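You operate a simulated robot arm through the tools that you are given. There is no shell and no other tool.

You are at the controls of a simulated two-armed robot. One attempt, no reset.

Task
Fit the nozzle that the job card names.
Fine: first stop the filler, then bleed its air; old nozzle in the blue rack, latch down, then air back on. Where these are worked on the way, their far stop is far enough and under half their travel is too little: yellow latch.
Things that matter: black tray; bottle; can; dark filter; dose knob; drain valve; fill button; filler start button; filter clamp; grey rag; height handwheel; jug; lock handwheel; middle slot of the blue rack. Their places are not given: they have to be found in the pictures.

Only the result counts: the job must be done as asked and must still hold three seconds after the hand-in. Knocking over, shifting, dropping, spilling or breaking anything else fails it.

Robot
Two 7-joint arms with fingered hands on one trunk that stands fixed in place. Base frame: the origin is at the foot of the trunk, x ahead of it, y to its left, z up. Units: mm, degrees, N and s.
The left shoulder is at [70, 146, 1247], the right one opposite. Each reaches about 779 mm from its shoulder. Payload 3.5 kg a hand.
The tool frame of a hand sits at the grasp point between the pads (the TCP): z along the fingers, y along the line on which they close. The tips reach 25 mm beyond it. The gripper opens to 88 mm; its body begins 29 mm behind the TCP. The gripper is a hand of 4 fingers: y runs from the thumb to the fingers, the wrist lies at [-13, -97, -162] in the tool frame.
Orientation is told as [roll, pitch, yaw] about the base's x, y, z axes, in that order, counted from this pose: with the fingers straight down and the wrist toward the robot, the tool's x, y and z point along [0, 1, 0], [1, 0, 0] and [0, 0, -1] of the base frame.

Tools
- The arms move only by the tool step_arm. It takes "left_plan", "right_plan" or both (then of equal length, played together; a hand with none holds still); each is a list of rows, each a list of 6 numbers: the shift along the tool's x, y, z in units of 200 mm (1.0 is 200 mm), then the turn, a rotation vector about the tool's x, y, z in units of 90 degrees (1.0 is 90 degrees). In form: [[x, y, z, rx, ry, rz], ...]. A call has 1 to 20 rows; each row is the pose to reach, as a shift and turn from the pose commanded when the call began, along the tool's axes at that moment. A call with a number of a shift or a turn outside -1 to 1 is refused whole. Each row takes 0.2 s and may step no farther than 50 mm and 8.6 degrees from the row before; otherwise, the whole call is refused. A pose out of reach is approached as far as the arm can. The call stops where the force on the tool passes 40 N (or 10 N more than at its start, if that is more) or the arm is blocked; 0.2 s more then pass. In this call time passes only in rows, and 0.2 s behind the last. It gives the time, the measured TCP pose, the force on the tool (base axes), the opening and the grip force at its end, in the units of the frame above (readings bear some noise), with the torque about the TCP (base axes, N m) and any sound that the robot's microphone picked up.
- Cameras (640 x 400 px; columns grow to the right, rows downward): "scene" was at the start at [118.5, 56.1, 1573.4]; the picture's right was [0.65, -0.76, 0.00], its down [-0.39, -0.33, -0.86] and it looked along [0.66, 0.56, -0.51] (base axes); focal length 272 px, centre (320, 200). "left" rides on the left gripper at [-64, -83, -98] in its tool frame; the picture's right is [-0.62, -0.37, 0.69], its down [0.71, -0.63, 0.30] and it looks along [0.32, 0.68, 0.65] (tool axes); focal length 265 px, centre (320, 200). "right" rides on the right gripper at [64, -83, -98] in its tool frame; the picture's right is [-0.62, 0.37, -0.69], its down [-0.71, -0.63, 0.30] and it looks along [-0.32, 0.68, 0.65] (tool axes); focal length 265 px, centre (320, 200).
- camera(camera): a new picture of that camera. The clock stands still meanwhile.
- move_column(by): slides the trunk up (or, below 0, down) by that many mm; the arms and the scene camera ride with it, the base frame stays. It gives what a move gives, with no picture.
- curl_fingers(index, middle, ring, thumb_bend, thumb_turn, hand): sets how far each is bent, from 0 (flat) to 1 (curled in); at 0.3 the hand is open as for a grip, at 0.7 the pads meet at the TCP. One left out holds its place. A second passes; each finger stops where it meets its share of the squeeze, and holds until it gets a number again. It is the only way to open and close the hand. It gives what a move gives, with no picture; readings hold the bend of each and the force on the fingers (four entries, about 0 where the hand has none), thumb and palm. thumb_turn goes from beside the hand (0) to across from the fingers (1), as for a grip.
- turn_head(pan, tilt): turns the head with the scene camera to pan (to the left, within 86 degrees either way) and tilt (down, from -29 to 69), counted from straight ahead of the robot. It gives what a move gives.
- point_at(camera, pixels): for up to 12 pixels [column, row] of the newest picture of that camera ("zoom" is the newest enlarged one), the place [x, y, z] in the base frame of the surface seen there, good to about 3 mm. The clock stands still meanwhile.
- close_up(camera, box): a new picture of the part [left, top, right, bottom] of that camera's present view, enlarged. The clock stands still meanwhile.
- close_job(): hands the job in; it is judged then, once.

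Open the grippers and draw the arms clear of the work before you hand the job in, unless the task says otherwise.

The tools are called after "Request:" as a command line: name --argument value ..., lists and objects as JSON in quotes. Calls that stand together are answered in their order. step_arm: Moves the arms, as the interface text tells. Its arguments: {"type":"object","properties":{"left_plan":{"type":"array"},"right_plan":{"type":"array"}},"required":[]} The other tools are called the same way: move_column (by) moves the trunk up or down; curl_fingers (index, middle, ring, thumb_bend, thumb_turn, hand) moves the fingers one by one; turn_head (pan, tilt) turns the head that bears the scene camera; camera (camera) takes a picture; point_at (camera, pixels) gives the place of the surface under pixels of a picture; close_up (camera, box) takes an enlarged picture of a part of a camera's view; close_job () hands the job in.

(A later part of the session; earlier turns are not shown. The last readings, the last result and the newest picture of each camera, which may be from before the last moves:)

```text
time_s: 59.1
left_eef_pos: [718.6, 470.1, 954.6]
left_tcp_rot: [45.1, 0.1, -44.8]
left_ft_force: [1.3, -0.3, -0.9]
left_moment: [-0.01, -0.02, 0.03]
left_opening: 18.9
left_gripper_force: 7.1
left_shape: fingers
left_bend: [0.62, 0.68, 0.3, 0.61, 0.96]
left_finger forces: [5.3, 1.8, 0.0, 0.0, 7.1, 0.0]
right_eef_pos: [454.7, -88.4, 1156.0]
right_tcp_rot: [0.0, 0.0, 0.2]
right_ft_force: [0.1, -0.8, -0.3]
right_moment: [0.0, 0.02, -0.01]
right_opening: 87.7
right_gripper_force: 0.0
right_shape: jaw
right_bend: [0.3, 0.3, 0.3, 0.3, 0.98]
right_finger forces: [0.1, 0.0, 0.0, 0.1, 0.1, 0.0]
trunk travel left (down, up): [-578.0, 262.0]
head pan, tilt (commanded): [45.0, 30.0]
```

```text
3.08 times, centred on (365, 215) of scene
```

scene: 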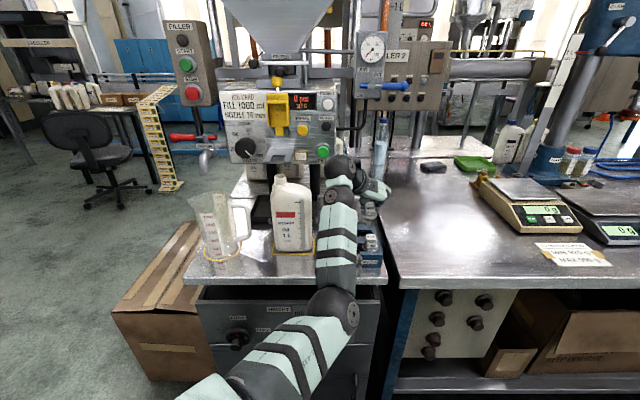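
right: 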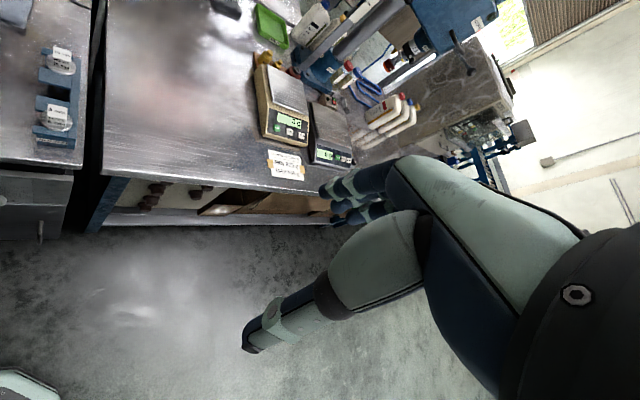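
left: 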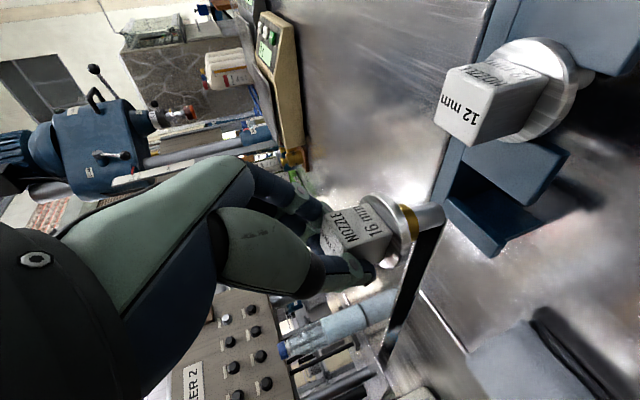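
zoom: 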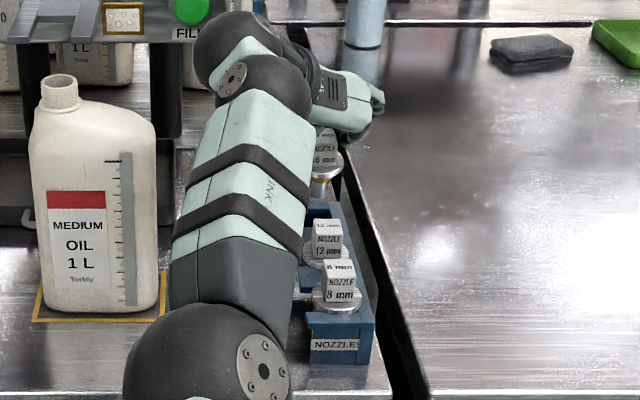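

The 16 mm nozzle hangs free. I raise the trunk 50 mm so its tube tip clears the neighbouring heads.

Request:
move_column --by 50

Request:
step_arm --left_plan '[[-0.04, -0.03, -0.04, 0, 0, 0], [-0.09, -0.08, -0.09, 0, 0, 0], [-0.14, -0.13, -0.14, 0, 0, 0], [-0.19, -0.18, -0.19, 0, 0, 0], [-0.24, -0.24, -0.24, 0, 0, 0], [-0.29, -0.29, -0.29, 0, 0, 0], [-0.33, -0.34, -0.33, 0, 0, 0]]'

Request:
camera --camera "left"

Request:
camera --camera "scene"

```text
time_s: 60.0
left_eef_pos: [718.5, 469.6, 1005.8]
left_tcp_rot: [45.0, 0.1, -44.8]
left_ft_force: [0.5, -0.7, -1.5]
left_moment: [-0.03, 0.02, -0.02]
left_opening: 19.1
left_gripper_force: 7.7
left_shape: fingers
left_bend: [0.62, 0.68, 0.3, 0.61, 0.96]
left_finger forces: [5.3, 1.8, 0.1, 0.0, 7.3, 0.0]
right_eef_pos: [454.3, -88.5, 1204.5]
right_tcp_rot: [0.0, 0.1, 0.1]
right_ft_force: [0.2, 0.2, 1.0]
right_moment: [-0.04, 0.02, 0.01]
right_opening: 87.7
right_gripper_force: 0.1
right_shape: jaw
right_bend: [0.3, 0.3, 0.3, 0.3, 0.98]
right_finger forces: [0.0, 0.0, 0.0, 0.0, 0.0, 0.0]
trunk travel left (down, up): [-628.0, 212.0]
head pan, tilt (commanded): [45.0, 30.0]
```

```text
time_s: 61.6
left_eef_pos: [621.2, 457.4, 998.7]
left_tcp_rot: [45.1, 0.0, -44.9]
left_ft_force: [0.7, 0.2, -0.3]
left_moment: [-0.01, -0.01, -0.02]
left_opening: 18.9
left_gripper_force: 6.4
left_shape: fingers
left_bend: [0.62, 0.68, 0.3, 0.61, 0.96]
left_finger forces: [5.2, 1.8, 0.0, 0.1, 6.9, 0.0]
left hand out of reach, approached as far as the arm can: row 6, 7
right_eef_pos: [456.1, -89.0, 1206.6]
right_tcp_rot: [0.0, 0.1, 0.1]
right_ft_force: [0.1, -0.6, 0.3]
right_moment: [0.04, 0.02, -0.03]
right_opening: 87.7
right_gripper_force: 0.0
right_shape: jaw
right_bend: [0.3, 0.3, 0.3, 0.3, 0.98]
right_finger forces: [0.1, 0.0, 0.0, 0.0, 0.1, 0.1]
trunk travel left (down, up): [-628.0, 212.0]
head pan, tilt (commanded): [45.0, 30.0]
```

```text
taken
```

left: 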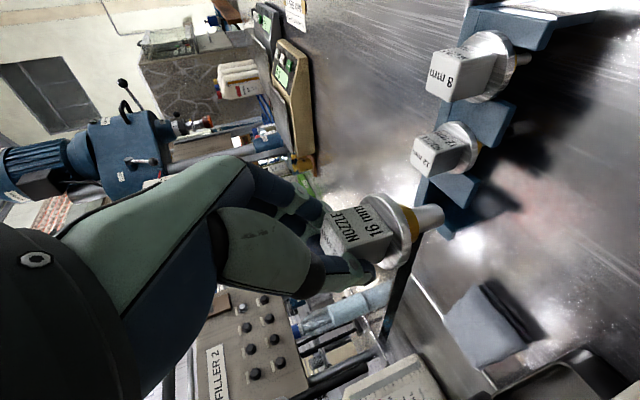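

```text
taken
```

scene: 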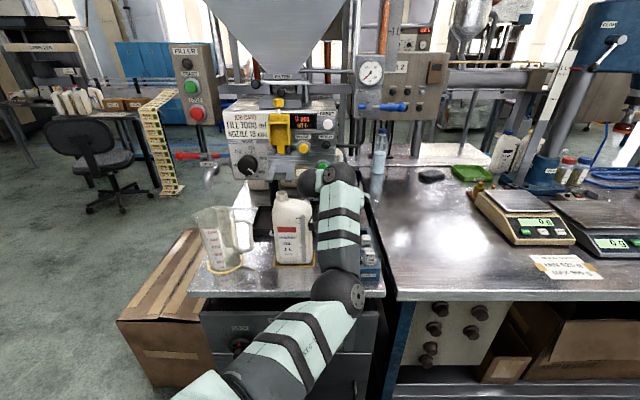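

The arm stopped near N≈763, U≈116, clear of everything. I raise the trunk back to its starting height from here (free space above).

Request:
move_column --by 182

Request:
camera --camera "left"

Request:
camera --camera "scene"

```text
time_s: 63.7
left_eef_pos: [622.1, 457.1, 1182.5]
left_tcp_rot: [44.9, 0.0, -45.0]
left_ft_force: [-0.9, 0.4, -0.9]
left_moment: [0.0, 0.02, 0.02]
left_opening: 18.9
left_gripper_force: 7.4
left_shape: fingers
left_bend: [0.62, 0.68, 0.3, 0.61, 0.96]
left_finger forces: [5.2, 1.7, 0.0, 0.0, 6.8, 0.0]
right_eef_pos: [455.8, -89.2, 1387.1]
right_tcp_rot: [0.0, 0.0, 0.0]
right_ft_force: [0.7, 0.2, -0.4]
right_moment: [0.02, -0.03, -0.01]
right_opening: 87.7
right_gripper_force: 0.0
right_shape: jaw
right_bend: [0.3, 0.3, 0.3, 0.3, 0.98]
right_finger forces: [0.0, 0.0, 0.0, 0.0, 0.0, 0.0]
trunk travel left (down, up): [-810.0, 30.0]
head pan, tilt (commanded): [45.0, 30.0]
```

```text
taken
```

left: 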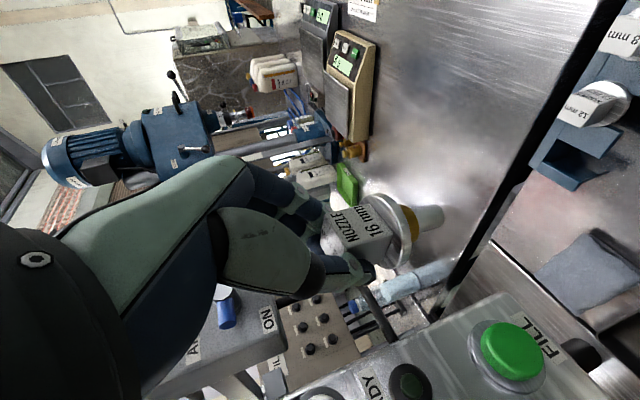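

```text
taken
```

scene: 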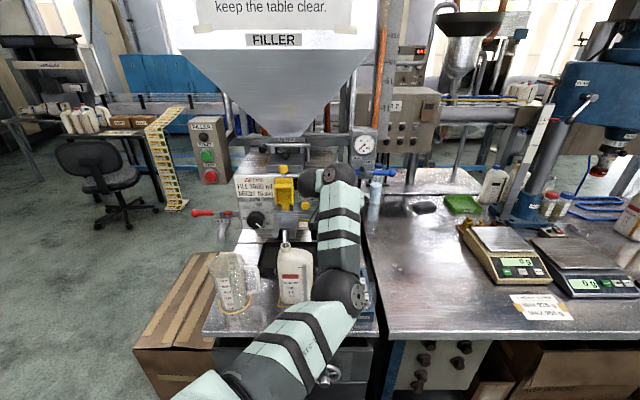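

I carry the new nozzle left in front of the panel at z≈1200 to stand over the prongs.

Request:
step_arm --left_plan '[[0.0318, -0.04, -0.0318, 0, 0, 0], [0.0636, -0.14, -0.0636, 0, 0, 0], [0.0636, -0.24, -0.0636, 0, 0, 0], [0.0636, -0.34, -0.0636, 0, 0, 0], [0.0636, -0.44, -0.0636, 0, 0, 0], [0.0636, -0.54, -0.0636, 0, 0, 0], [0.0636, -0.64, -0.0636, 0, 0, 0], [0.0636, -0.74, -0.0636, 0, 0, 0], [0.0636, -0.84, -0.0636, 0, 0, 0], [0.0636, -0.94, -0.0636, 0, 0, 0]]'

Request:
camera --camera "left"

Request:
camera --camera "scene"

```text
time_s: 65.9
left_eef_pos: [487.7, 590.7, 1200.3]
left_tcp_rot: [45.0, 0.0, -44.8]
left_ft_force: [-0.5, 0.1, -1.9]
left_moment: [0.0, 0.0, -0.01]
left_opening: 18.9
left_gripper_force: 6.4
left_shape: fingers
left_bend: [0.62, 0.68, 0.3, 0.61, 0.97]
left_finger forces: [5.4, 1.5, 0.0, 0.1, 6.8, 0.1]
left hand out of reach, approached as far as the arm can: row 1, 2, 3, 4, 5, 6
right_eef_pos: [453.7, -89.2, 1388.0]
right_tcp_rot: [0.0, 0.0, 0.1]
right_ft_force: [0.5, 0.1, 0.1]
right_moment: [-0.01, -0.04, 0.0]
right_opening: 87.6
right_gripper_force: 0.1
right_shape: jaw
right_bend: [0.3, 0.3, 0.3, 0.3, 0.98]
right_finger forces: [0.1, 0.0, 0.0, 0.0, 0.0, 0.1]
trunk travel left (down, up): [-810.0, 30.0]
head pan, tilt (commanded): [45.0, 30.0]
```

```text
taken
```

left: 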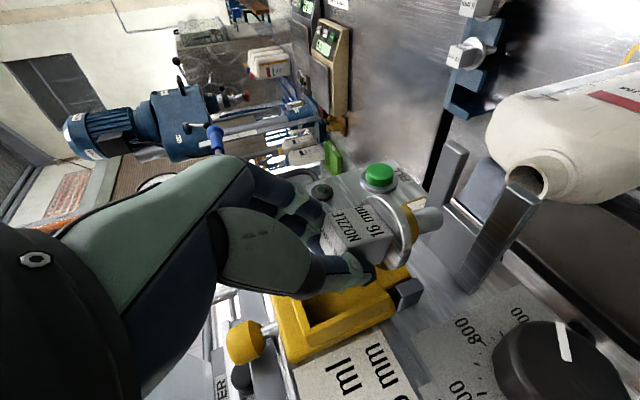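

```text
taken
```

scene: 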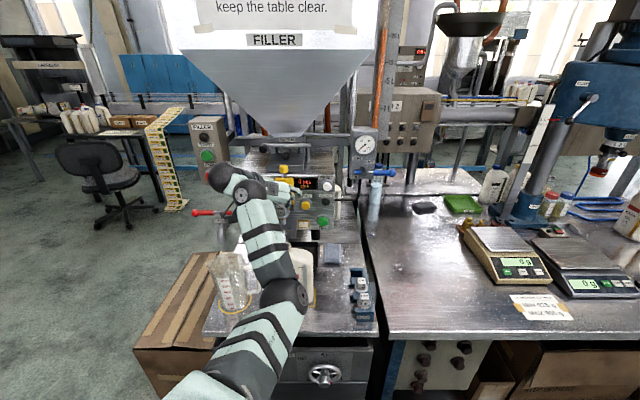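

In place above the prongs at (N 762, U −73). I measure the held 16 mm nozzle's lean and axis.

Request:
close_up --camera "left" --box '[300, 160, 500, 300]'

Request:
point_at --camera "left" --pixels '[[336, 228], [345, 222], [355, 217], [365, 212], [372, 208], [350, 235], [360, 230], [370, 226], [340, 240], [365, 222], [385, 228], [348, 228]]'

Request:
point_at --camera "left" --pixels '[[405, 215], [402, 230], [398, 245], [392, 258], [386, 268], [412, 220], [425, 215], [435, 212], [438, 220], [392, 205], [400, 210], [378, 200]]'

```text
2.86 times, centred on (400, 230) of left
```

zoom: 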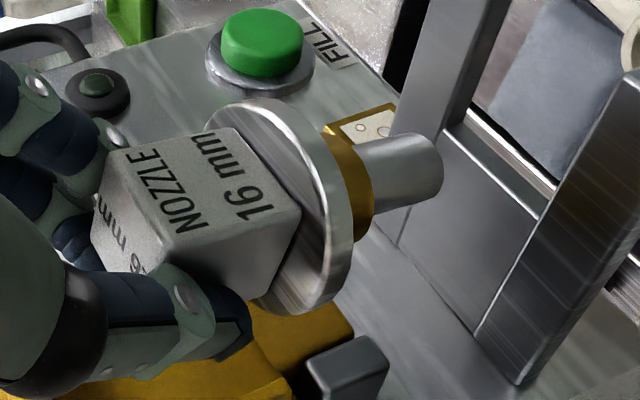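

```text
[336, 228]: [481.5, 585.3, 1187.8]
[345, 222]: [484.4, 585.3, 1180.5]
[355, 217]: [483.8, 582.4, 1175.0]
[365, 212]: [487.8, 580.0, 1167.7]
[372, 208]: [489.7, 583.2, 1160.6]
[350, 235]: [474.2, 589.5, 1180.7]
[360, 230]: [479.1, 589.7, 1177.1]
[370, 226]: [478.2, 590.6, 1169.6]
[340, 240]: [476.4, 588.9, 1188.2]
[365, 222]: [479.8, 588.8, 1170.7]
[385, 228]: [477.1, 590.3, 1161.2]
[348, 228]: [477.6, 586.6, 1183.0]
```

```text
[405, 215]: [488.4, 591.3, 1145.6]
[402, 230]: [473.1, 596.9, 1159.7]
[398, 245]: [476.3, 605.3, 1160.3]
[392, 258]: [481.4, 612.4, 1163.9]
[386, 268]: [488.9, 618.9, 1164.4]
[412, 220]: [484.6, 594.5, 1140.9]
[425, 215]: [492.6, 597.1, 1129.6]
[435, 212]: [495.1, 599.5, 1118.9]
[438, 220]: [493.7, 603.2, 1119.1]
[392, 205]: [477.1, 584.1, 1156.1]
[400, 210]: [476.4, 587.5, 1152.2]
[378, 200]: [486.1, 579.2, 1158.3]
```

It leans about 8° like the first one did. I apply the same −7° hand tilt and re-measure.

Request:
step_arm --left_plan '[[0, 0, 0, 0, -0.04, 0], [0, 0, 0, 0, -0.082, 0]]'

Request:
close_up --camera "left" --box '[300, 160, 500, 300]'

Request:
point_at --camera "zoom" --pixels '[[130, 190], [160, 170], [200, 155], [230, 140], [170, 215], [210, 205], [240, 190], [260, 180], [345, 225], [335, 270], [315, 300], [290, 310]]'

Request:
point_at --camera "zoom" --pixels '[[225, 112], [260, 105], [300, 130], [325, 160], [340, 195], [360, 190], [400, 165], [425, 165], [390, 180], [250, 245], [235, 265], [110, 215]]'

```text
time_s: 66.5
left_eef_pos: [488.9, 591.0, 1198.8]
left_tcp_rot: [37.7, 0.1, -45.0]
left_ft_force: [-0.2, 0.0, -0.9]
left_moment: [0.0, -0.02, -0.02]
left_opening: 19.1
left_gripper_force: 7.2
left_shape: fingers
left_bend: [0.62, 0.68, 0.3, 0.61, 0.97]
left_finger forces: [5.4, 1.5, 0.0, 0.0, 6.8, 0.0]
right_eef_pos: [454.3, -88.3, 1386.7]
right_tcp_rot: [0.0, 0.0, 0.1]
right_ft_force: [-0.4, -0.4, -0.9]
right_moment: [0.0, 0.01, 0.02]
right_opening: 87.8
right_gripper_force: 0.1
right_shape: jaw
right_bend: [0.3, 0.3, 0.3, 0.3, 0.98]
right_finger forces: [0.0, 0.0, 0.1, 0.0, 0.1, 0.0]
trunk travel left (down, up): [-810.0, 30.0]
head pan, tilt (commanded): [45.0, 30.0]
```

```text
2.86 times, centred on (400, 230) of left
```

zoom: 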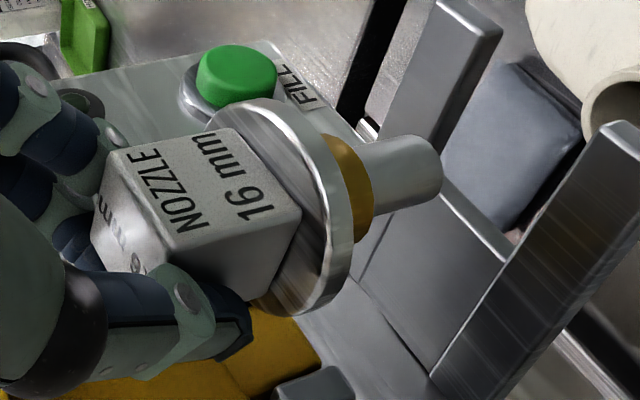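

```text
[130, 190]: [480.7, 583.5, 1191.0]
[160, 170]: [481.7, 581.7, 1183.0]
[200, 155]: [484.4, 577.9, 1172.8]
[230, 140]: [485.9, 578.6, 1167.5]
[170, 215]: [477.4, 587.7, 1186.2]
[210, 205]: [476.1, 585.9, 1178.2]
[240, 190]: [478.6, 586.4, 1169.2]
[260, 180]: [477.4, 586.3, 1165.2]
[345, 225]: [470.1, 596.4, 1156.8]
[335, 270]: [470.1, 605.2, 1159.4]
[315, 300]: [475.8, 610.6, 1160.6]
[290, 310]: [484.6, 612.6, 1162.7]
```

```text
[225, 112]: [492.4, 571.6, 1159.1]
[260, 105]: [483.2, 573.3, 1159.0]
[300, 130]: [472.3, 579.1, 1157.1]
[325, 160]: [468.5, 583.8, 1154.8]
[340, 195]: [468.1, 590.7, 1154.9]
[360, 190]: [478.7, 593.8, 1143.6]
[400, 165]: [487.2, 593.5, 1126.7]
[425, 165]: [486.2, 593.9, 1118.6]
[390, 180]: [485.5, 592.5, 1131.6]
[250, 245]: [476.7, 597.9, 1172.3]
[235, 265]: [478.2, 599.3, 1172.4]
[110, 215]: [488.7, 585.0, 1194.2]
```

Now upright: front face N≈752, axis ≈ (N 764.5, U −74). I measure the prongs again from here for centring.

Request:
point_at --camera "zoom" --pixels '[[445, 30], [425, 70], [400, 110], [465, 60], [450, 100], [480, 30], [570, 180], [530, 230], [490, 290], [450, 345], [600, 200], [560, 260]]'

Request:
point_at --camera "zoom" --pixels '[[590, 140], [610, 125], [625, 150], [420, 260], [460, 220], [480, 200], [400, 300], [380, 260], [440, 15], [495, 40], [545, 205], [510, 250]]'

```text
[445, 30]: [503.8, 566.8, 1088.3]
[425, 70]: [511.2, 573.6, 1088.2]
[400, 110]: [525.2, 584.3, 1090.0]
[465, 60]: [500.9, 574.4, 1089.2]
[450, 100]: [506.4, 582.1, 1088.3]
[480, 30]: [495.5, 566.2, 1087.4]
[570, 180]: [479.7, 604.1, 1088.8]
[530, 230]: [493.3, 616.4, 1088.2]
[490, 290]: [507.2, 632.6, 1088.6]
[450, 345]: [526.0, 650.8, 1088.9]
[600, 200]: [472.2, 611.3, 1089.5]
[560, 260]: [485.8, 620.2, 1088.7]
```

```text
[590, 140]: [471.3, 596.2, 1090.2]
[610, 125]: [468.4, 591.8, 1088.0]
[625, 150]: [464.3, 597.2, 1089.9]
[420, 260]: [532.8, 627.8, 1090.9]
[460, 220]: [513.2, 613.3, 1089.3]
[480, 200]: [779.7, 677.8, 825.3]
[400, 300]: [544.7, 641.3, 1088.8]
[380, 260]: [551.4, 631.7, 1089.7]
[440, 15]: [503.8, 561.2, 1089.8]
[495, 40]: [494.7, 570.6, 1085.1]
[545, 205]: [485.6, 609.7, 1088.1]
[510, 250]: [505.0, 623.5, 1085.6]
```

Prong gap centre is U≈−70.5 and the slot end at N≈794, so the seat matches where the old nozzle sat. I move +14 mm in, +2.4 mm right, then descend to about 10 mm above the prongs.

Request:
step_arm --left_plan '[[0.009, 0.006, 0.048, 0, 0, 0], [0.0175, 0.012, 0.0955, 0, 0, 0], [-0.03, 0.012, 0.1575, 0, 0, 0], [-0.078, 0.012, 0.2195, 0, 0, 0], [-0.126, 0.012, 0.2815, 0, 0, 0]]'

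Request:
close_up --camera "left" --box '[300, 140, 500, 300]'

Request:
point_at --camera "zoom" --pixels '[[130, 190], [160, 175], [200, 160], [230, 150], [170, 220], [210, 210], [240, 195], [255, 250], [240, 270], [340, 230], [330, 275], [310, 300]]'

```text
time_s: 67.7
left_eef_pos: [500.9, 598.5, 1140.1]
left_tcp_rot: [37.7, 0.0, -44.9]
left_ft_force: [-0.7, -0.3, -1.1]
left_moment: [0.03, -0.01, 0.03]
left_opening: 19.0
left_gripper_force: 6.4
left_shape: fingers
left_bend: [0.62, 0.68, 0.3, 0.61, 0.97]
left_finger forces: [5.3, 1.5, 0.0, 0.0, 6.8, 0.0]
right_eef_pos: [454.5, -88.8, 1387.4]
right_tcp_rot: [0.0, -0.1, 0.2]
right_ft_force: [0.3, 0.4, 1.4]
right_moment: [0.0, -0.01, 0.0]
right_opening: 87.5
right_gripper_force: 0.0
right_shape: jaw
right_bend: [0.3, 0.3, 0.3, 0.3, 0.98]
right_finger forces: [0.1, 0.0, 0.1, 0.1, 0.1, 0.0]
trunk travel left (down, up): [-810.0, 30.0]
head pan, tilt (commanded): [45.0, 30.0]
```

```text
2.50 times, centred on (400, 220) of left
```

zoom: 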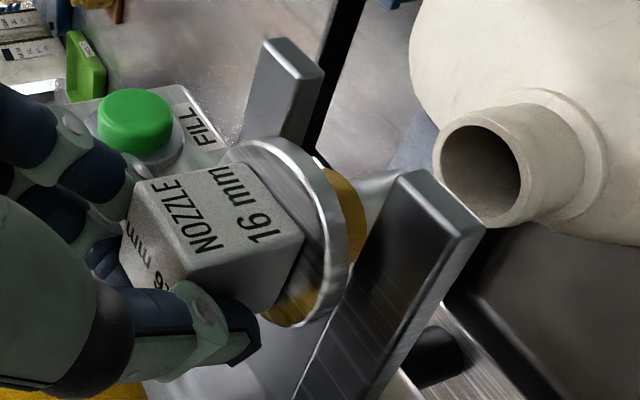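

```text
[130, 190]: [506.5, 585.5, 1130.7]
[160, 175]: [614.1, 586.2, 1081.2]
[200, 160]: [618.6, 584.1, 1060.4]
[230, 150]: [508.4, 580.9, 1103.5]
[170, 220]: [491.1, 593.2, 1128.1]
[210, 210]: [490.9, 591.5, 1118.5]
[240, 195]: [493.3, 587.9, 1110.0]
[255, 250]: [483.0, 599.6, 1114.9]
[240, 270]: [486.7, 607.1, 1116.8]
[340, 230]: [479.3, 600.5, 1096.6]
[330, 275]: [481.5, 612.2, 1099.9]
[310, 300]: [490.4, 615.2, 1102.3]
```

The nozzle is centred between the prongs, about 11 mm above the seat. I lower it in small steps until it rests.

Request:
step_arm --left_plan '[[-0.0115, 0.004, 0.02, 0, 0, 0], [-0.0235, 0.004, 0.0387, 0, 0, 0], [-0.0285, 0.004, 0.0447, 0, 0, 0], [-0.0327, 0.004, 0.0506, 0, 0, 0]]'

Request:
close_up --camera "left" --box '[300, 140, 500, 300]'

```text
time_s: 68.7
left_eef_pos: [500.8, 598.0, 1131.8]
left_tcp_rot: [37.9, -0.1, -44.8]
left_ft_force: [1.8, 1.3, 12.0]
left_moment: [0.07, -0.1, 0.06]
left_opening: 18.7
left_gripper_force: 9.7
left_shape: fingers
left_bend: [0.62, 0.68, 0.3, 0.61, 0.98]
left_finger forces: [6.2, 5.2, 0.0, 0.0, 8.2, 0.1]
right_eef_pos: [453.4, -90.8, 1387.6]
right_tcp_rot: [0.1, -0.1, 0.2]
right_ft_force: [0.8, 0.7, -0.7]
right_moment: [-0.01, -0.02, -0.02]
right_opening: 87.7
right_gripper_force: 0.0
right_shape: jaw
right_bend: [0.3, 0.3, 0.3, 0.3, 0.98]
right_finger forces: [0.1, 0.1, 0.0, 0.0, 0.0, 0.0]
trunk travel left (down, up): [-810.0, 30.0]
head pan, tilt (commanded): [45.0, 30.0]
```

```text
2.50 times, centred on (400, 220) of left
```

zoom: 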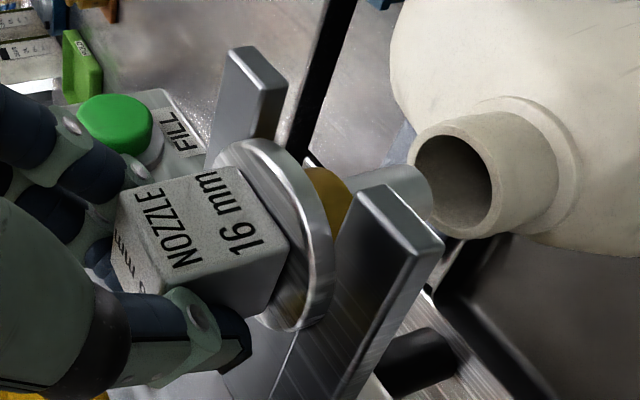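

Contact at +12 N. I check that the flange (not the collar) is what rests on the prongs by measuring heights.

Request:
point_at --camera "zoom" --pixels '[[120, 260], [115, 225], [160, 220], [200, 210], [230, 190], [240, 250], [230, 280], [325, 260], [315, 300], [290, 325], [240, 150], [300, 175]]'

Request:
point_at --camera "zoom" --pixels '[[330, 200], [345, 190], [400, 195], [420, 190], [390, 250], [350, 300], [310, 350], [245, 90], [230, 120], [260, 110], [375, 205], [270, 145]]'

Request:
close_up --camera "scene" --box '[240, 190, 330, 270]'

```text
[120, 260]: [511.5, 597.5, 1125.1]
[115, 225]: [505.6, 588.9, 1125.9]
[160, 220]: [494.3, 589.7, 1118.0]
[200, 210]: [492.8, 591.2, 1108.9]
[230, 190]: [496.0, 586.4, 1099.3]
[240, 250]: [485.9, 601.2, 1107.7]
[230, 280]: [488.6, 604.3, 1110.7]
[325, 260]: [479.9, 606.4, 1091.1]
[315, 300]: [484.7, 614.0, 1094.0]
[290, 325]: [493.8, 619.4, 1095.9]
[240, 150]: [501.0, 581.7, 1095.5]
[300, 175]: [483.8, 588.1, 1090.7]
```

```text
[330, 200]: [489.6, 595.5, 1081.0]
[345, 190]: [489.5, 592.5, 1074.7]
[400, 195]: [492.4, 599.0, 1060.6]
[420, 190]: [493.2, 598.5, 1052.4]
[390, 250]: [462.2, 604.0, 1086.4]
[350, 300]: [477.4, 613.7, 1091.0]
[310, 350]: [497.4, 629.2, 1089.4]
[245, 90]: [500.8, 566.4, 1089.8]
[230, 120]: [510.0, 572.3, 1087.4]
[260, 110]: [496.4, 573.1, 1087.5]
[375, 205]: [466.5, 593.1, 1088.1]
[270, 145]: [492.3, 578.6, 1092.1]
```

```text
5.00 times, centred on (285, 230) of scene
```

zoom: 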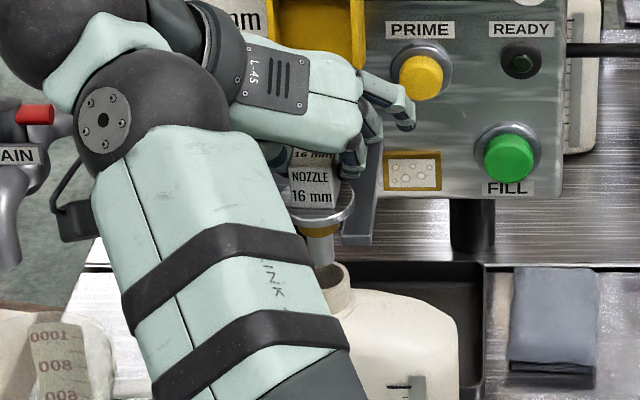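

Cube top is at z≈1125.5, the same as the old one seated, and the front face at N≈766: it is seated. I relax the downward push by 3 mm, then open the hand.

Request:
step_arm --left_plan '[[0.009, 0, -0.012, 0, 0, 0]]'

Request:
curl_fingers --hand "left" --index 0.52 --middle 0.52 --thumb_bend 0.52

Request:
curl_fingers --hand "left" --index 0.3 --middle 0.3 --thumb_bend 0.3

Request:
camera --camera "left"

```text
time_s: 69.1
left_eef_pos: [501.8, 597.4, 1131.6]
left_tcp_rot: [37.5, 0.0, -45.1]
left_ft_force: [-0.3, 0.4, 6.1]
left_moment: [0.06, -0.01, 0.09]
left_opening: 18.9
left_gripper_force: 8.9
left_shape: fingers
left_bend: [0.62, 0.68, 0.3, 0.61, 0.98]
left_finger forces: [5.9, 3.5, 0.0, 0.0, 7.9, 0.0]
right_eef_pos: [452.7, -89.9, 1387.7]
right_tcp_rot: [0.0, 0.0, 0.2]
right_ft_force: [-0.1, -0.4, 0.5]
right_moment: [0.02, 0.03, -0.01]
right_opening: 87.6
right_gripper_force: 0.0
right_shape: jaw
right_bend: [0.3, 0.3, 0.3, 0.3, 0.98]
right_finger forces: [0.1, 0.0, 0.0, 0.1, 0.0, 0.0]
trunk travel left (down, up): [-810.0, 30.0]
head pan, tilt (commanded): [45.0, 30.0]
```

```text
time_s: 70.1
left_eef_pos: [502.5, 599.3, 1131.4]
left_tcp_rot: [37.7, 0.0, -44.9]
left_ft_force: [0.1, -0.6, 0.1]
left_moment: [0.01, 0.01, 0.04]
left_opening: 36.8
left_gripper_force: 0.0
left_shape: fingers
left_bend: [0.52, 0.52, 0.3, 0.52, 0.98]
left_finger forces: [0.1, 0.0, 0.0, 0.1, 0.0, 0.0]
right_eef_pos: [453.9, -90.2, 1387.9]
right_tcp_rot: [-0.1, 0.0, 0.1]
right_ft_force: [-0.1, 0.9, -0.6]
right_moment: [-0.02, 0.0, 0.01]
right_opening: 87.8
right_gripper_force: 0.0
right_shape: jaw
right_bend: [0.3, 0.3, 0.3, 0.3, 0.98]
right_finger forces: [0.1, 0.1, 0.0, 0.0, 0.0, 0.1]
trunk travel left (down, up): [-810.0, 30.0]
head pan, tilt (commanded): [45.0, 30.0]
```

```text
time_s: 71.1
left_eef_pos: [502.3, 597.7, 1131.1]
left_tcp_rot: [37.7, -0.1, -44.9]
left_ft_force: [-0.6, -0.6, 0.3]
left_moment: [0.03, -0.02, 0.01]
left_opening: 84.5
left_gripper_force: 0.0
left_shape: fingers
left_bend: [0.3, 0.3, 0.3, 0.3, 0.98]
left_finger forces: [0.0, 0.1, 0.0, 0.0, 0.0, 0.0]
right_eef_pos: [454.7, -89.7, 1388.1]
right_tcp_rot: [0.0, 0.1, 0.1]
right_ft_force: [-0.1, 0.9, -0.1]
right_moment: [0.0, 0.01, 0.01]
right_opening: 87.6
right_gripper_force: 0.1
right_shape: jaw
right_bend: [0.3, 0.3, 0.3, 0.3, 0.98]
right_finger forces: [0.0, 0.1, 0.0, 0.0, 0.0, 0.0]
trunk travel left (down, up): [-810.0, 30.0]
head pan, tilt (commanded): [45.0, 30.0]
```

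```text
taken
```

left: 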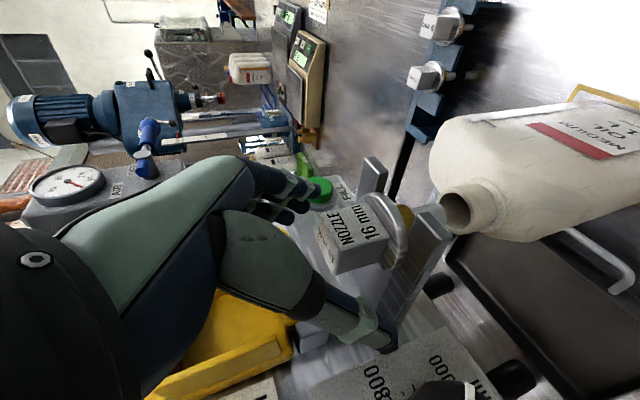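

The 16 mm nozzle stays seated after release. I withdraw along the finger axis.

Request:
step_arm --left_plan '[[0, 0, -0.06, 0, 0, 0], [0, 0, -0.13, 0, 0, 0], [0, 0, -0.2, 0, 0, 0], [0, 0, -0.28, 0, 0, 0]]'

Request:
camera --camera "left"

Request:
close_up --camera "left" --box '[360, 140, 520, 280]'

Request:
close_up --camera "scene" --box '[220, 150, 340, 260]'

```text
time_s: 72.1
left_eef_pos: [481.1, 576.8, 1170.2]
left_tcp_rot: [37.7, 0.0, -44.9]
left_ft_force: [0.2, 0.1, 0.8]
left_moment: [0.0, 0.01, 0.0]
left_opening: 84.6
left_gripper_force: 0.0
left_shape: fingers
left_bend: [0.3, 0.3, 0.3, 0.3, 0.98]
left_finger forces: [0.0, 0.1, 0.0, 0.0, 0.0, 0.0]
left hand out of reach, approached as far as the arm can: row 4
right_eef_pos: [454.6, -89.1, 1388.4]
right_tcp_rot: [-0.1, 0.1, -0.2]
right_ft_force: [0.8, -0.4, 0.6]
right_moment: [-0.01, 0.0, -0.02]
right_opening: 87.6
right_gripper_force: 0.1
right_shape: jaw
right_bend: [0.3, 0.3, 0.3, 0.3, 0.98]
right_finger forces: [0.1, 0.0, 0.1, 0.0, 0.0, 0.0]
trunk travel left (down, up): [-810.0, 30.0]
head pan, tilt (commanded): [45.0, 30.0]
```

```text
taken
```

left: 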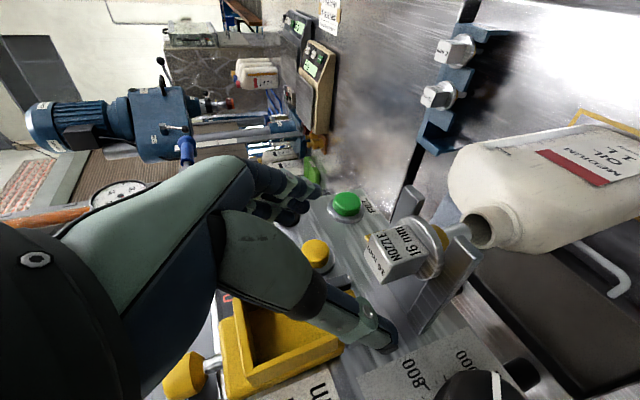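

```text
2.86 times, centred on (440, 210) of left
```

zoom: 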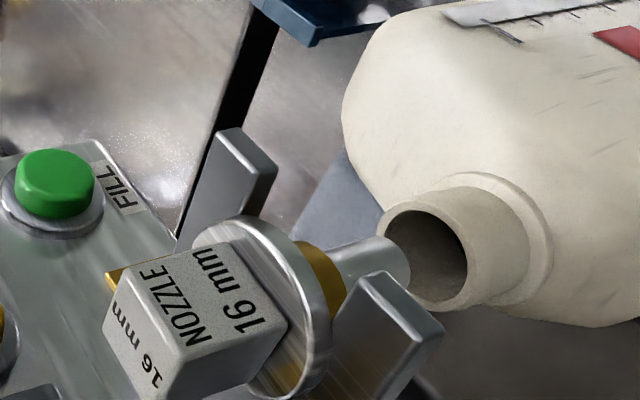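

```text
3.64 times, centred on (280, 205) of scene
```

zoom: 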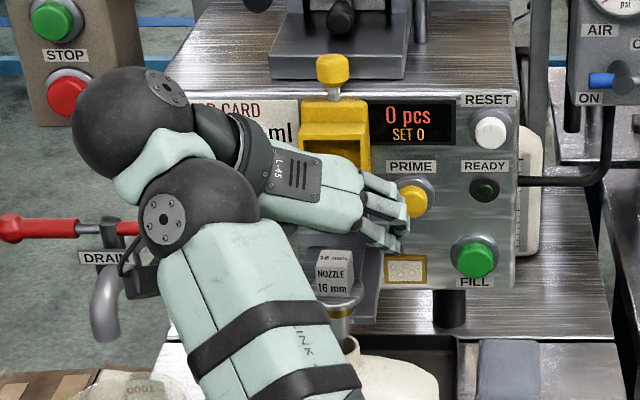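

Nozzle fitted. Next the latch must come down: I measure the upright latch's ball knob from both cameras so I can pinch it and swing it forward.

Request:
point_at --camera "zoom" --pixels '[[332, 68], [332, 58], [320, 68], [345, 68], [332, 80], [333, 95], [310, 110], [360, 110], [300, 130], [370, 140], [340, 30], [332, 150]]'

Request:
point_at --camera "left" --pixels '[[185, 375], [190, 360], [175, 380], [210, 365], [230, 345], [240, 320], [280, 320], [320, 355], [250, 380]]'

```text
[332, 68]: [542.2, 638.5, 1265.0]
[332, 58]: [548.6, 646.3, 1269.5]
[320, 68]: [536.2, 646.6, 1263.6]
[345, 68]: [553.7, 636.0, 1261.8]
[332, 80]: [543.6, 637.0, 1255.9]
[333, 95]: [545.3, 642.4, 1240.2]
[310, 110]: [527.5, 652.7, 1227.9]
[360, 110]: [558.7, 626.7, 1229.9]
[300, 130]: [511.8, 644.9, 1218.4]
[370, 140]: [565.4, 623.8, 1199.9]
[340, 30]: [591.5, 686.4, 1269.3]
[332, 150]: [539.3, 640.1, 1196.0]
```

```text
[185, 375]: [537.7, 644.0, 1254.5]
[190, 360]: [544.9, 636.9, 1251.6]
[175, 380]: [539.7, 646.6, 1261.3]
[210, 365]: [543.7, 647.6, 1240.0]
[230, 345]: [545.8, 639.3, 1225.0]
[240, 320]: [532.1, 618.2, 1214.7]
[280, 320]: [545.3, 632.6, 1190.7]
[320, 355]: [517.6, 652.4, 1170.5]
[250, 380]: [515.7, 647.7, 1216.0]
```

The ball centre is about (N 846, U −68, z 1262), slightly past vertical. I raise the hand and level the fingers (tilt to 90°) to a pre-grasp in front of the ball.

Request:
step_arm --left_plan '[[0.054, 0, -0.032, 0, 0.05, 0], [0.108, 0, -0.065, 0, 0.12, 0], [0.162, 0, -0.097, 0, 0.2, 0], [0.217, 0, -0.13, 0, 0.28, 0], [0.271, 0, -0.162, 0, 0.36, 0], [0.325, -0.002, -0.194, 0, 0.44, 0], [0.379, -0.003, -0.227, 0, 0.52, 0], [0.4335, -0.004, -0.259, 0, 0.581, 0]]'

Request:
camera --camera "left"

Request:
camera --camera "scene"

```text
time_s: 73.9
left_eef_pos: [506.6, 605.7, 1263.3]
left_tcp_rot: [89.9, 0.0, -44.9]
left_ft_force: [0.1, -0.2, 0.5]
left_moment: [-0.01, 0.0, 0.01]
left_opening: 84.3
left_gripper_force: 0.1
left_shape: fingers
left_bend: [0.3, 0.3, 0.3, 0.3, 0.98]
left_finger forces: [0.0, 0.1, 0.0, 0.1, 0.0, 0.1]
right_eef_pos: [453.7, -90.3, 1387.6]
right_tcp_rot: [0.0, 0.0, 0.0]
right_ft_force: [-0.4, -0.5, 0.6]
right_moment: [-0.01, 0.01, 0.0]
right_opening: 87.6
right_gripper_force: 0.1
right_shape: jaw
right_bend: [0.3, 0.3, 0.3, 0.3, 0.98]
right_finger forces: [0.1, 0.0, 0.1, 0.1, 0.1, 0.0]
trunk travel left (down, up): [-810.0, 30.0]
head pan, tilt (commanded): [45.0, 30.0]
```

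```text
taken
```

left: 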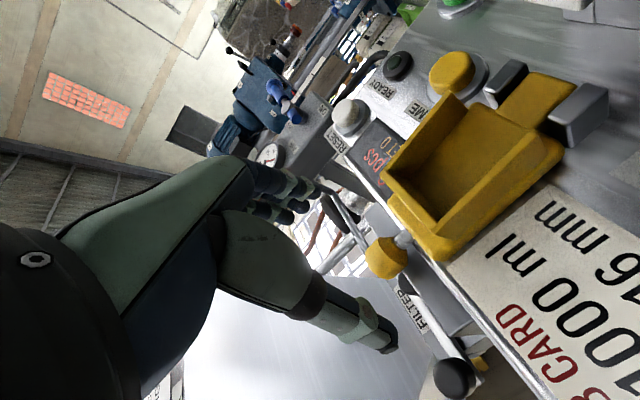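

```text
taken
```

scene: 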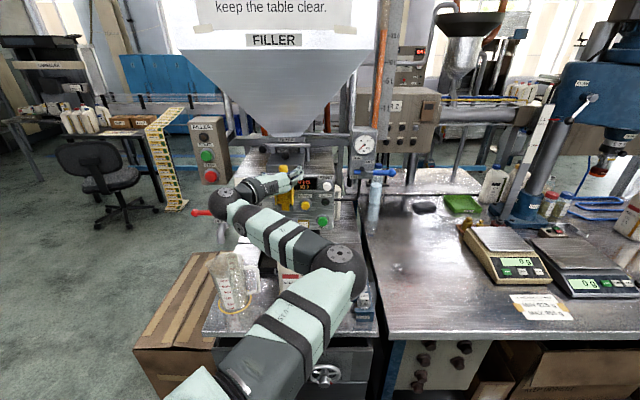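

Fingers are level. I measure the ball and the nearby filter clamp parts (black knob at (453,378)) so my fingertips won't touch them.

Request:
close_up --camera "left" --box '[320, 170, 520, 400]'

Request:
point_at --camera "left" --pixels '[[385, 258], [375, 252], [395, 262], [385, 245], [405, 238], [453, 378], [440, 345], [425, 300], [365, 215], [345, 205], [418, 270], [430, 260]]'

```text
1.74 times, centred on (420, 285) of left
```

zoom: 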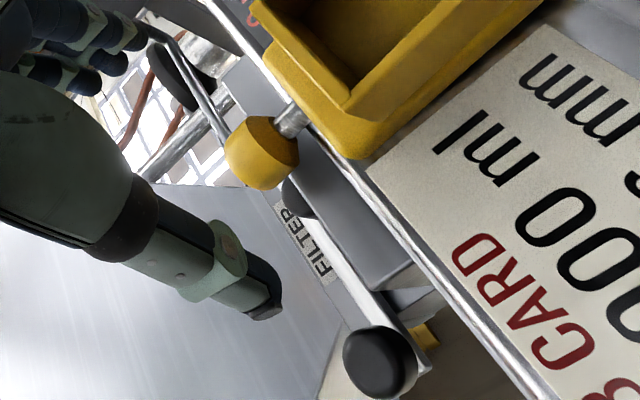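

```text
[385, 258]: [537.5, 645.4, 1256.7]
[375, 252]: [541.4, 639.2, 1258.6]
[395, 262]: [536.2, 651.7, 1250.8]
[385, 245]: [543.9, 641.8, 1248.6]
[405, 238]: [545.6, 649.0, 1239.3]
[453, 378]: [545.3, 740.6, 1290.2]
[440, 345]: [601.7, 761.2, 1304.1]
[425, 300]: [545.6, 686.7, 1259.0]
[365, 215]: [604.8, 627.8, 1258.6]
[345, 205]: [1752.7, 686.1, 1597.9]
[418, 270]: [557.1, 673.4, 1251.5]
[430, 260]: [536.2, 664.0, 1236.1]
```

Ball centre ≈ (847, −70, 1261); the plate behind starts at N≈871. I move forward 45 mm so the ball sits just inside the fingertips.

Request:
step_arm --left_plan '[[0.001, 0, 0.076, 0, 0, 0], [0.002, 0, 0.152, 0, 0, 0], [0.003, 0, 0.2275, 0, 0, 0]]'

Request:
camera --camera "left"

Request:
close_up --camera "scene" --box '[220, 150, 340, 260]'

```text
time_s: 74.7
left_eef_pos: [538.7, 637.4, 1263.5]
left_tcp_rot: [90.0, -0.1, -44.8]
left_ft_force: [-0.4, 0.0, 0.2]
left_moment: [-0.02, -0.02, 0.0]
left_opening: 84.2
left_gripper_force: 0.1
left_shape: fingers
left_bend: [0.3, 0.3, 0.3, 0.3, 0.98]
left_finger forces: [0.1, 0.0, 0.1, 0.0, 0.0, 0.0]
right_eef_pos: [453.4, -88.4, 1386.9]
right_tcp_rot: [0.0, 0.0, 0.2]
right_ft_force: [0.4, -0.4, -0.4]
right_moment: [0.02, -0.01, -0.03]
right_opening: 87.3
right_gripper_force: 0.1
right_shape: jaw
right_bend: [0.3, 0.3, 0.3, 0.3, 0.98]
right_finger forces: [0.0, 0.0, 0.0, 0.0, 0.0, 0.0]
trunk travel left (down, up): [-810.0, 30.0]
head pan, tilt (commanded): [45.0, 30.0]
```

```text
taken
```

left: 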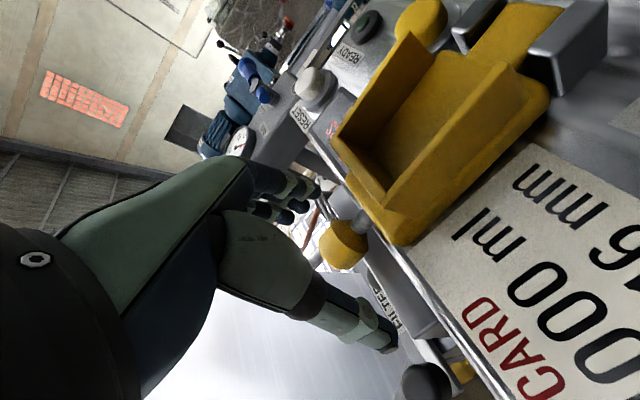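

```text
3.64 times, centred on (280, 205) of scene
```

zoom: 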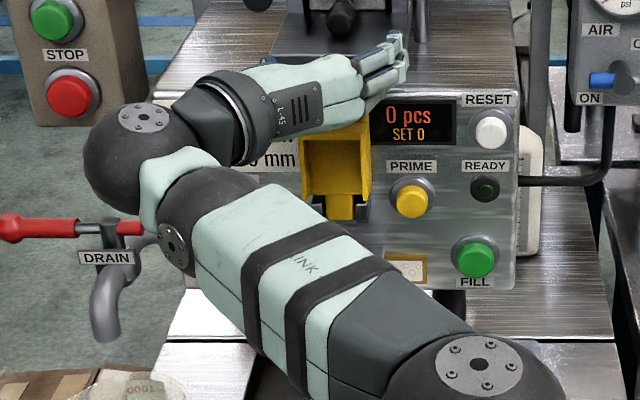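

The ball sits at (343,243), where the fingertips meet. I close index, middle and thumb on it.

Request:
curl_fingers --hand "left" --index 0.7 --middle 0.7 --thumb_bend 0.7

Request:
camera --camera "left"

```text
time_s: 75.7
left_eef_pos: [537.1, 636.1, 1262.9]
left_tcp_rot: [90.0, 0.0, -44.9]
left_ft_force: [0.1, -0.3, 0.8]
left_moment: [-0.01, 0.01, 0.02]
left_opening: 17.5
left_gripper_force: 5.4
left_shape: fingers
left_bend: [0.61, 0.69, 0.3, 0.63, 0.97]
left_finger forces: [5.3, 0.5, 0.1, 0.0, 5.6, 0.0]
right_eef_pos: [453.8, -89.6, 1388.5]
right_tcp_rot: [0.0, 0.1, 0.1]
right_ft_force: [-0.4, 1.4, 0.0]
right_moment: [0.04, -0.03, -0.02]
right_opening: 87.5
right_gripper_force: 0.1
right_shape: jaw
right_bend: [0.3, 0.3, 0.3, 0.3, 0.98]
right_finger forces: [0.1, 0.0, 0.0, 0.0, 0.0, 0.1]
trunk travel left (down, up): [-810.0, 30.0]
head pan, tilt (commanded): [45.0, 30.0]
```

```text
taken
```

left: 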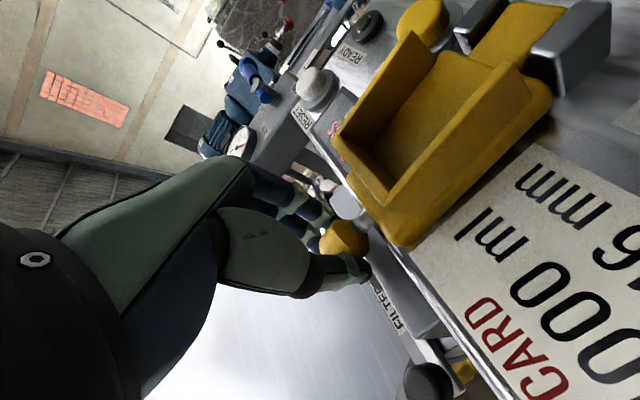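

Firm hold on the ball (17.5 mm, 5 N). I swing it forward along the arc to about 50°.

Request:
step_arm --left_plan '[[0, 0, -0.0725, 0, 0, 0], [-0.008, 0, -0.148, 0, 0, 0], [-0.0195, 0, -0.201, 0, 0, 0], [-0.036, 0, -0.2525, 0, 0, 0], [-0.0565, 0, -0.3025, 0, 0, 0], [-0.082, 0, -0.3505, 0, 0, 0], [-0.111, 0, -0.3965, 0, 0, 0], [-0.144, 0, -0.4395, 0, 0, 0]]'

Request:
camera --camera "left"

Request:
close_up --camera "scene" --box '[220, 150, 340, 260]'

```text
time_s: 77.5
left_eef_pos: [475.7, 572.5, 1237.6]
left_tcp_rot: [90.1, 0.1, -44.9]
left_ft_force: [-4.5, -3.6, 6.8]
left_moment: [0.17, -0.16, -0.01]
left_opening: 17.2
left_gripper_force: 9.3
left_shape: fingers
left_bend: [0.62, 0.71, 0.3, 0.62, 0.98]
left_finger forces: [4.6, 8.3, 0.0, 0.1, 7.0, 0.0]
right_eef_pos: [451.7, -92.3, 1388.0]
right_tcp_rot: [0.1, 0.0, 0.0]
right_ft_force: [0.3, -0.2, -0.7]
right_moment: [0.0, 0.01, 0.02]
right_opening: 87.7
right_gripper_force: 0.1
right_shape: jaw
right_bend: [0.3, 0.3, 0.3, 0.3, 0.98]
right_finger forces: [0.0, 0.0, 0.0, 0.1, 0.0, 0.1]
trunk travel left (down, up): [-810.0, 30.0]
head pan, tilt (commanded): [45.0, 30.0]
```

```text
taken
```

left: 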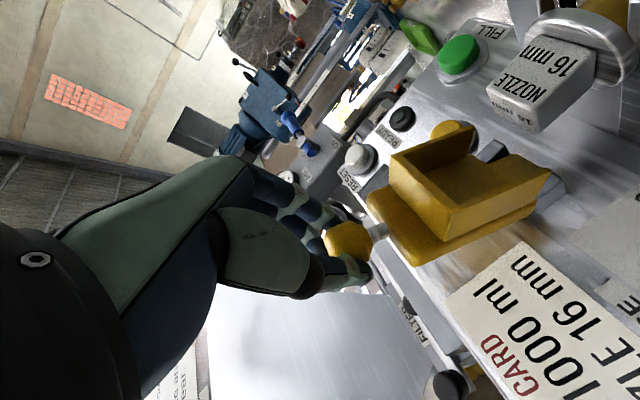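

```text
3.64 times, centred on (280, 205) of scene
```

zoom: 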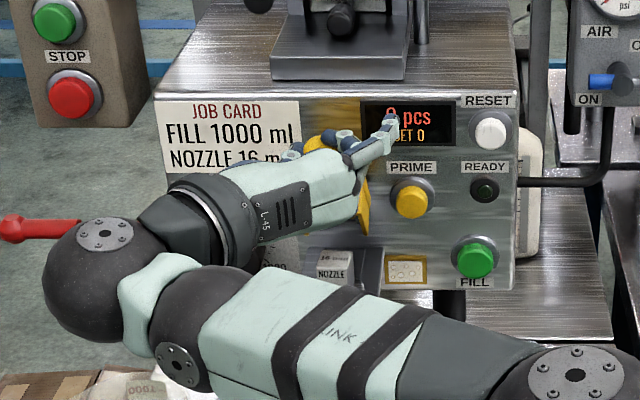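

The latch follows; the ~9 N is purely radial (my path ran ~3 mm inside the true arc). I correct the arc and continue down to about 20°, easing the hand tilt by 15°.

Request:
step_arm --left_plan '[[-0.024, 0, -0.0495, 0, -0.028, 0], [-0.059, 0, -0.084, 0, -0.056, 0], [-0.0975, 0, -0.1145, 0, -0.083, 0], [-0.1385, 0, -0.141, 0, -0.111, 0], [-0.1815, 0, -0.1645, 0, -0.139, 0], [-0.2265, 0, -0.1835, 0, -0.167, 0]]'

Request:
camera --camera "left"

Request:
close_up --camera "scene" --box '[220, 150, 340, 260]'

```text
time_s: 78.9
left_eef_pos: [449.2, 546.7, 1190.6]
left_tcp_rot: [74.8, 0.0, -44.9]
left_ft_force: [-2.4, -3.2, 0.2]
left_moment: [0.01, -0.02, 0.01]
left_opening: 17.3
left_gripper_force: 5.8
left_shape: fingers
left_bend: [0.62, 0.7, 0.3, 0.63, 0.97]
left_finger forces: [6.4, 0.0, 0.1, 0.1, 5.9, 0.1]
right_eef_pos: [453.3, -89.9, 1388.8]
right_tcp_rot: [0.0, 0.1, -0.1]
right_ft_force: [-0.4, -0.5, 0.3]
right_moment: [0.02, 0.04, 0.0]
right_opening: 87.6
right_gripper_force: 0.1
right_shape: jaw
right_bend: [0.3, 0.3, 0.3, 0.3, 0.98]
right_finger forces: [0.0, 0.1, 0.0, 0.1, 0.1, 0.1]
trunk travel left (down, up): [-810.0, 30.0]
head pan, tilt (commanded): [45.0, 30.0]
```

```text
taken
```

left: 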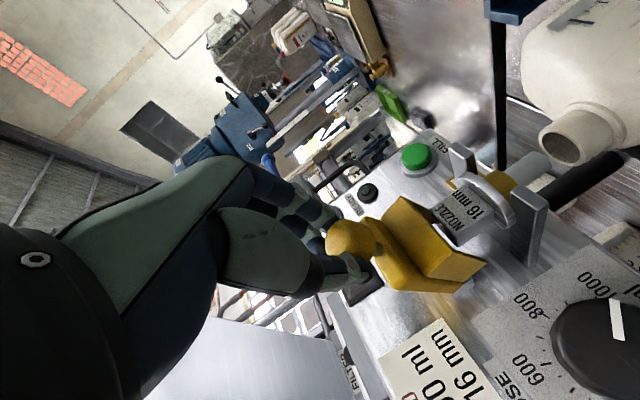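

```text
3.64 times, centred on (280, 205) of scene
```

zoom: 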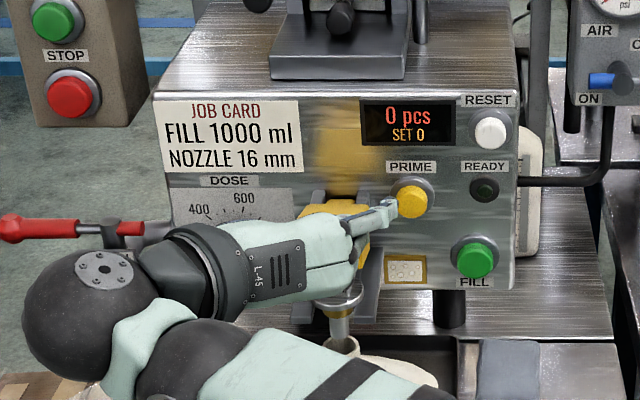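

The latch is at roughly 20–25° and lined up over the nozzle. I keep following the arc down until it seats.

Request:
step_arm --left_plan '[[-0.0535, 0, -0.007, 0, 0, 0], [-0.106, 0, -0.005, 0, 0, 0], [-0.158, 0, 0.0025, 0, 0, 0], [-0.2085, 0, 0.0135, 0, 0, 0], [-0.2325, 0, 0.021, 0, 0, 0], [-0.252, 0, 0.026, 0, 0, 0]]'

Request:
camera --camera "left"

Request:
close_up --camera "scene" --box '[220, 150, 340, 260]'

```text
time_s: 80.3
left_eef_pos: [442.5, 539.9, 1144.4]
left_tcp_rot: [75.3, 0.1, -44.9]
left_ft_force: [0.8, 1.7, 19.0]
left_moment: [0.31, -0.38, 0.06]
left_opening: 17.6
left_gripper_force: 10.8
left_shape: fingers
left_bend: [0.62, 0.68, 0.3, 0.62, 1.0]
left_finger forces: [4.3, 9.7, 0.0, 0.0, 7.7, 0.0]
right_eef_pos: [452.1, -92.4, 1388.1]
right_tcp_rot: [0.1, 0.0, 0.0]
right_ft_force: [-0.1, -0.8, -0.3]
right_moment: [0.0, 0.01, -0.03]
right_opening: 87.4
right_gripper_force: 0.0
right_shape: jaw
right_bend: [0.3, 0.3, 0.3, 0.3, 0.98]
right_finger forces: [0.1, 0.0, 0.1, 0.0, 0.0, 0.1]
trunk travel left (down, up): [-810.0, 30.0]
head pan, tilt (commanded): [45.0, 30.0]
```

```text
taken
```

left: 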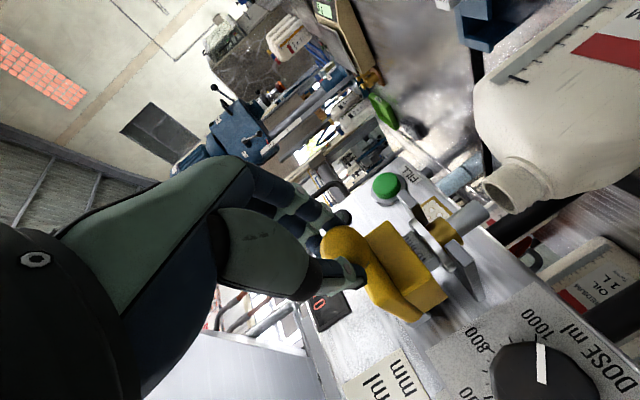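

```text
3.64 times, centred on (280, 205) of scene
```

zoom: 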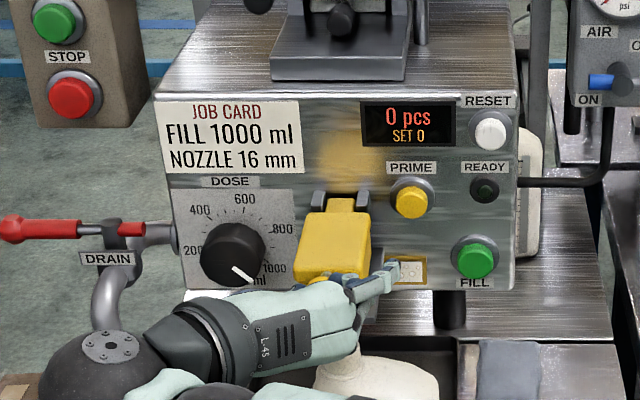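

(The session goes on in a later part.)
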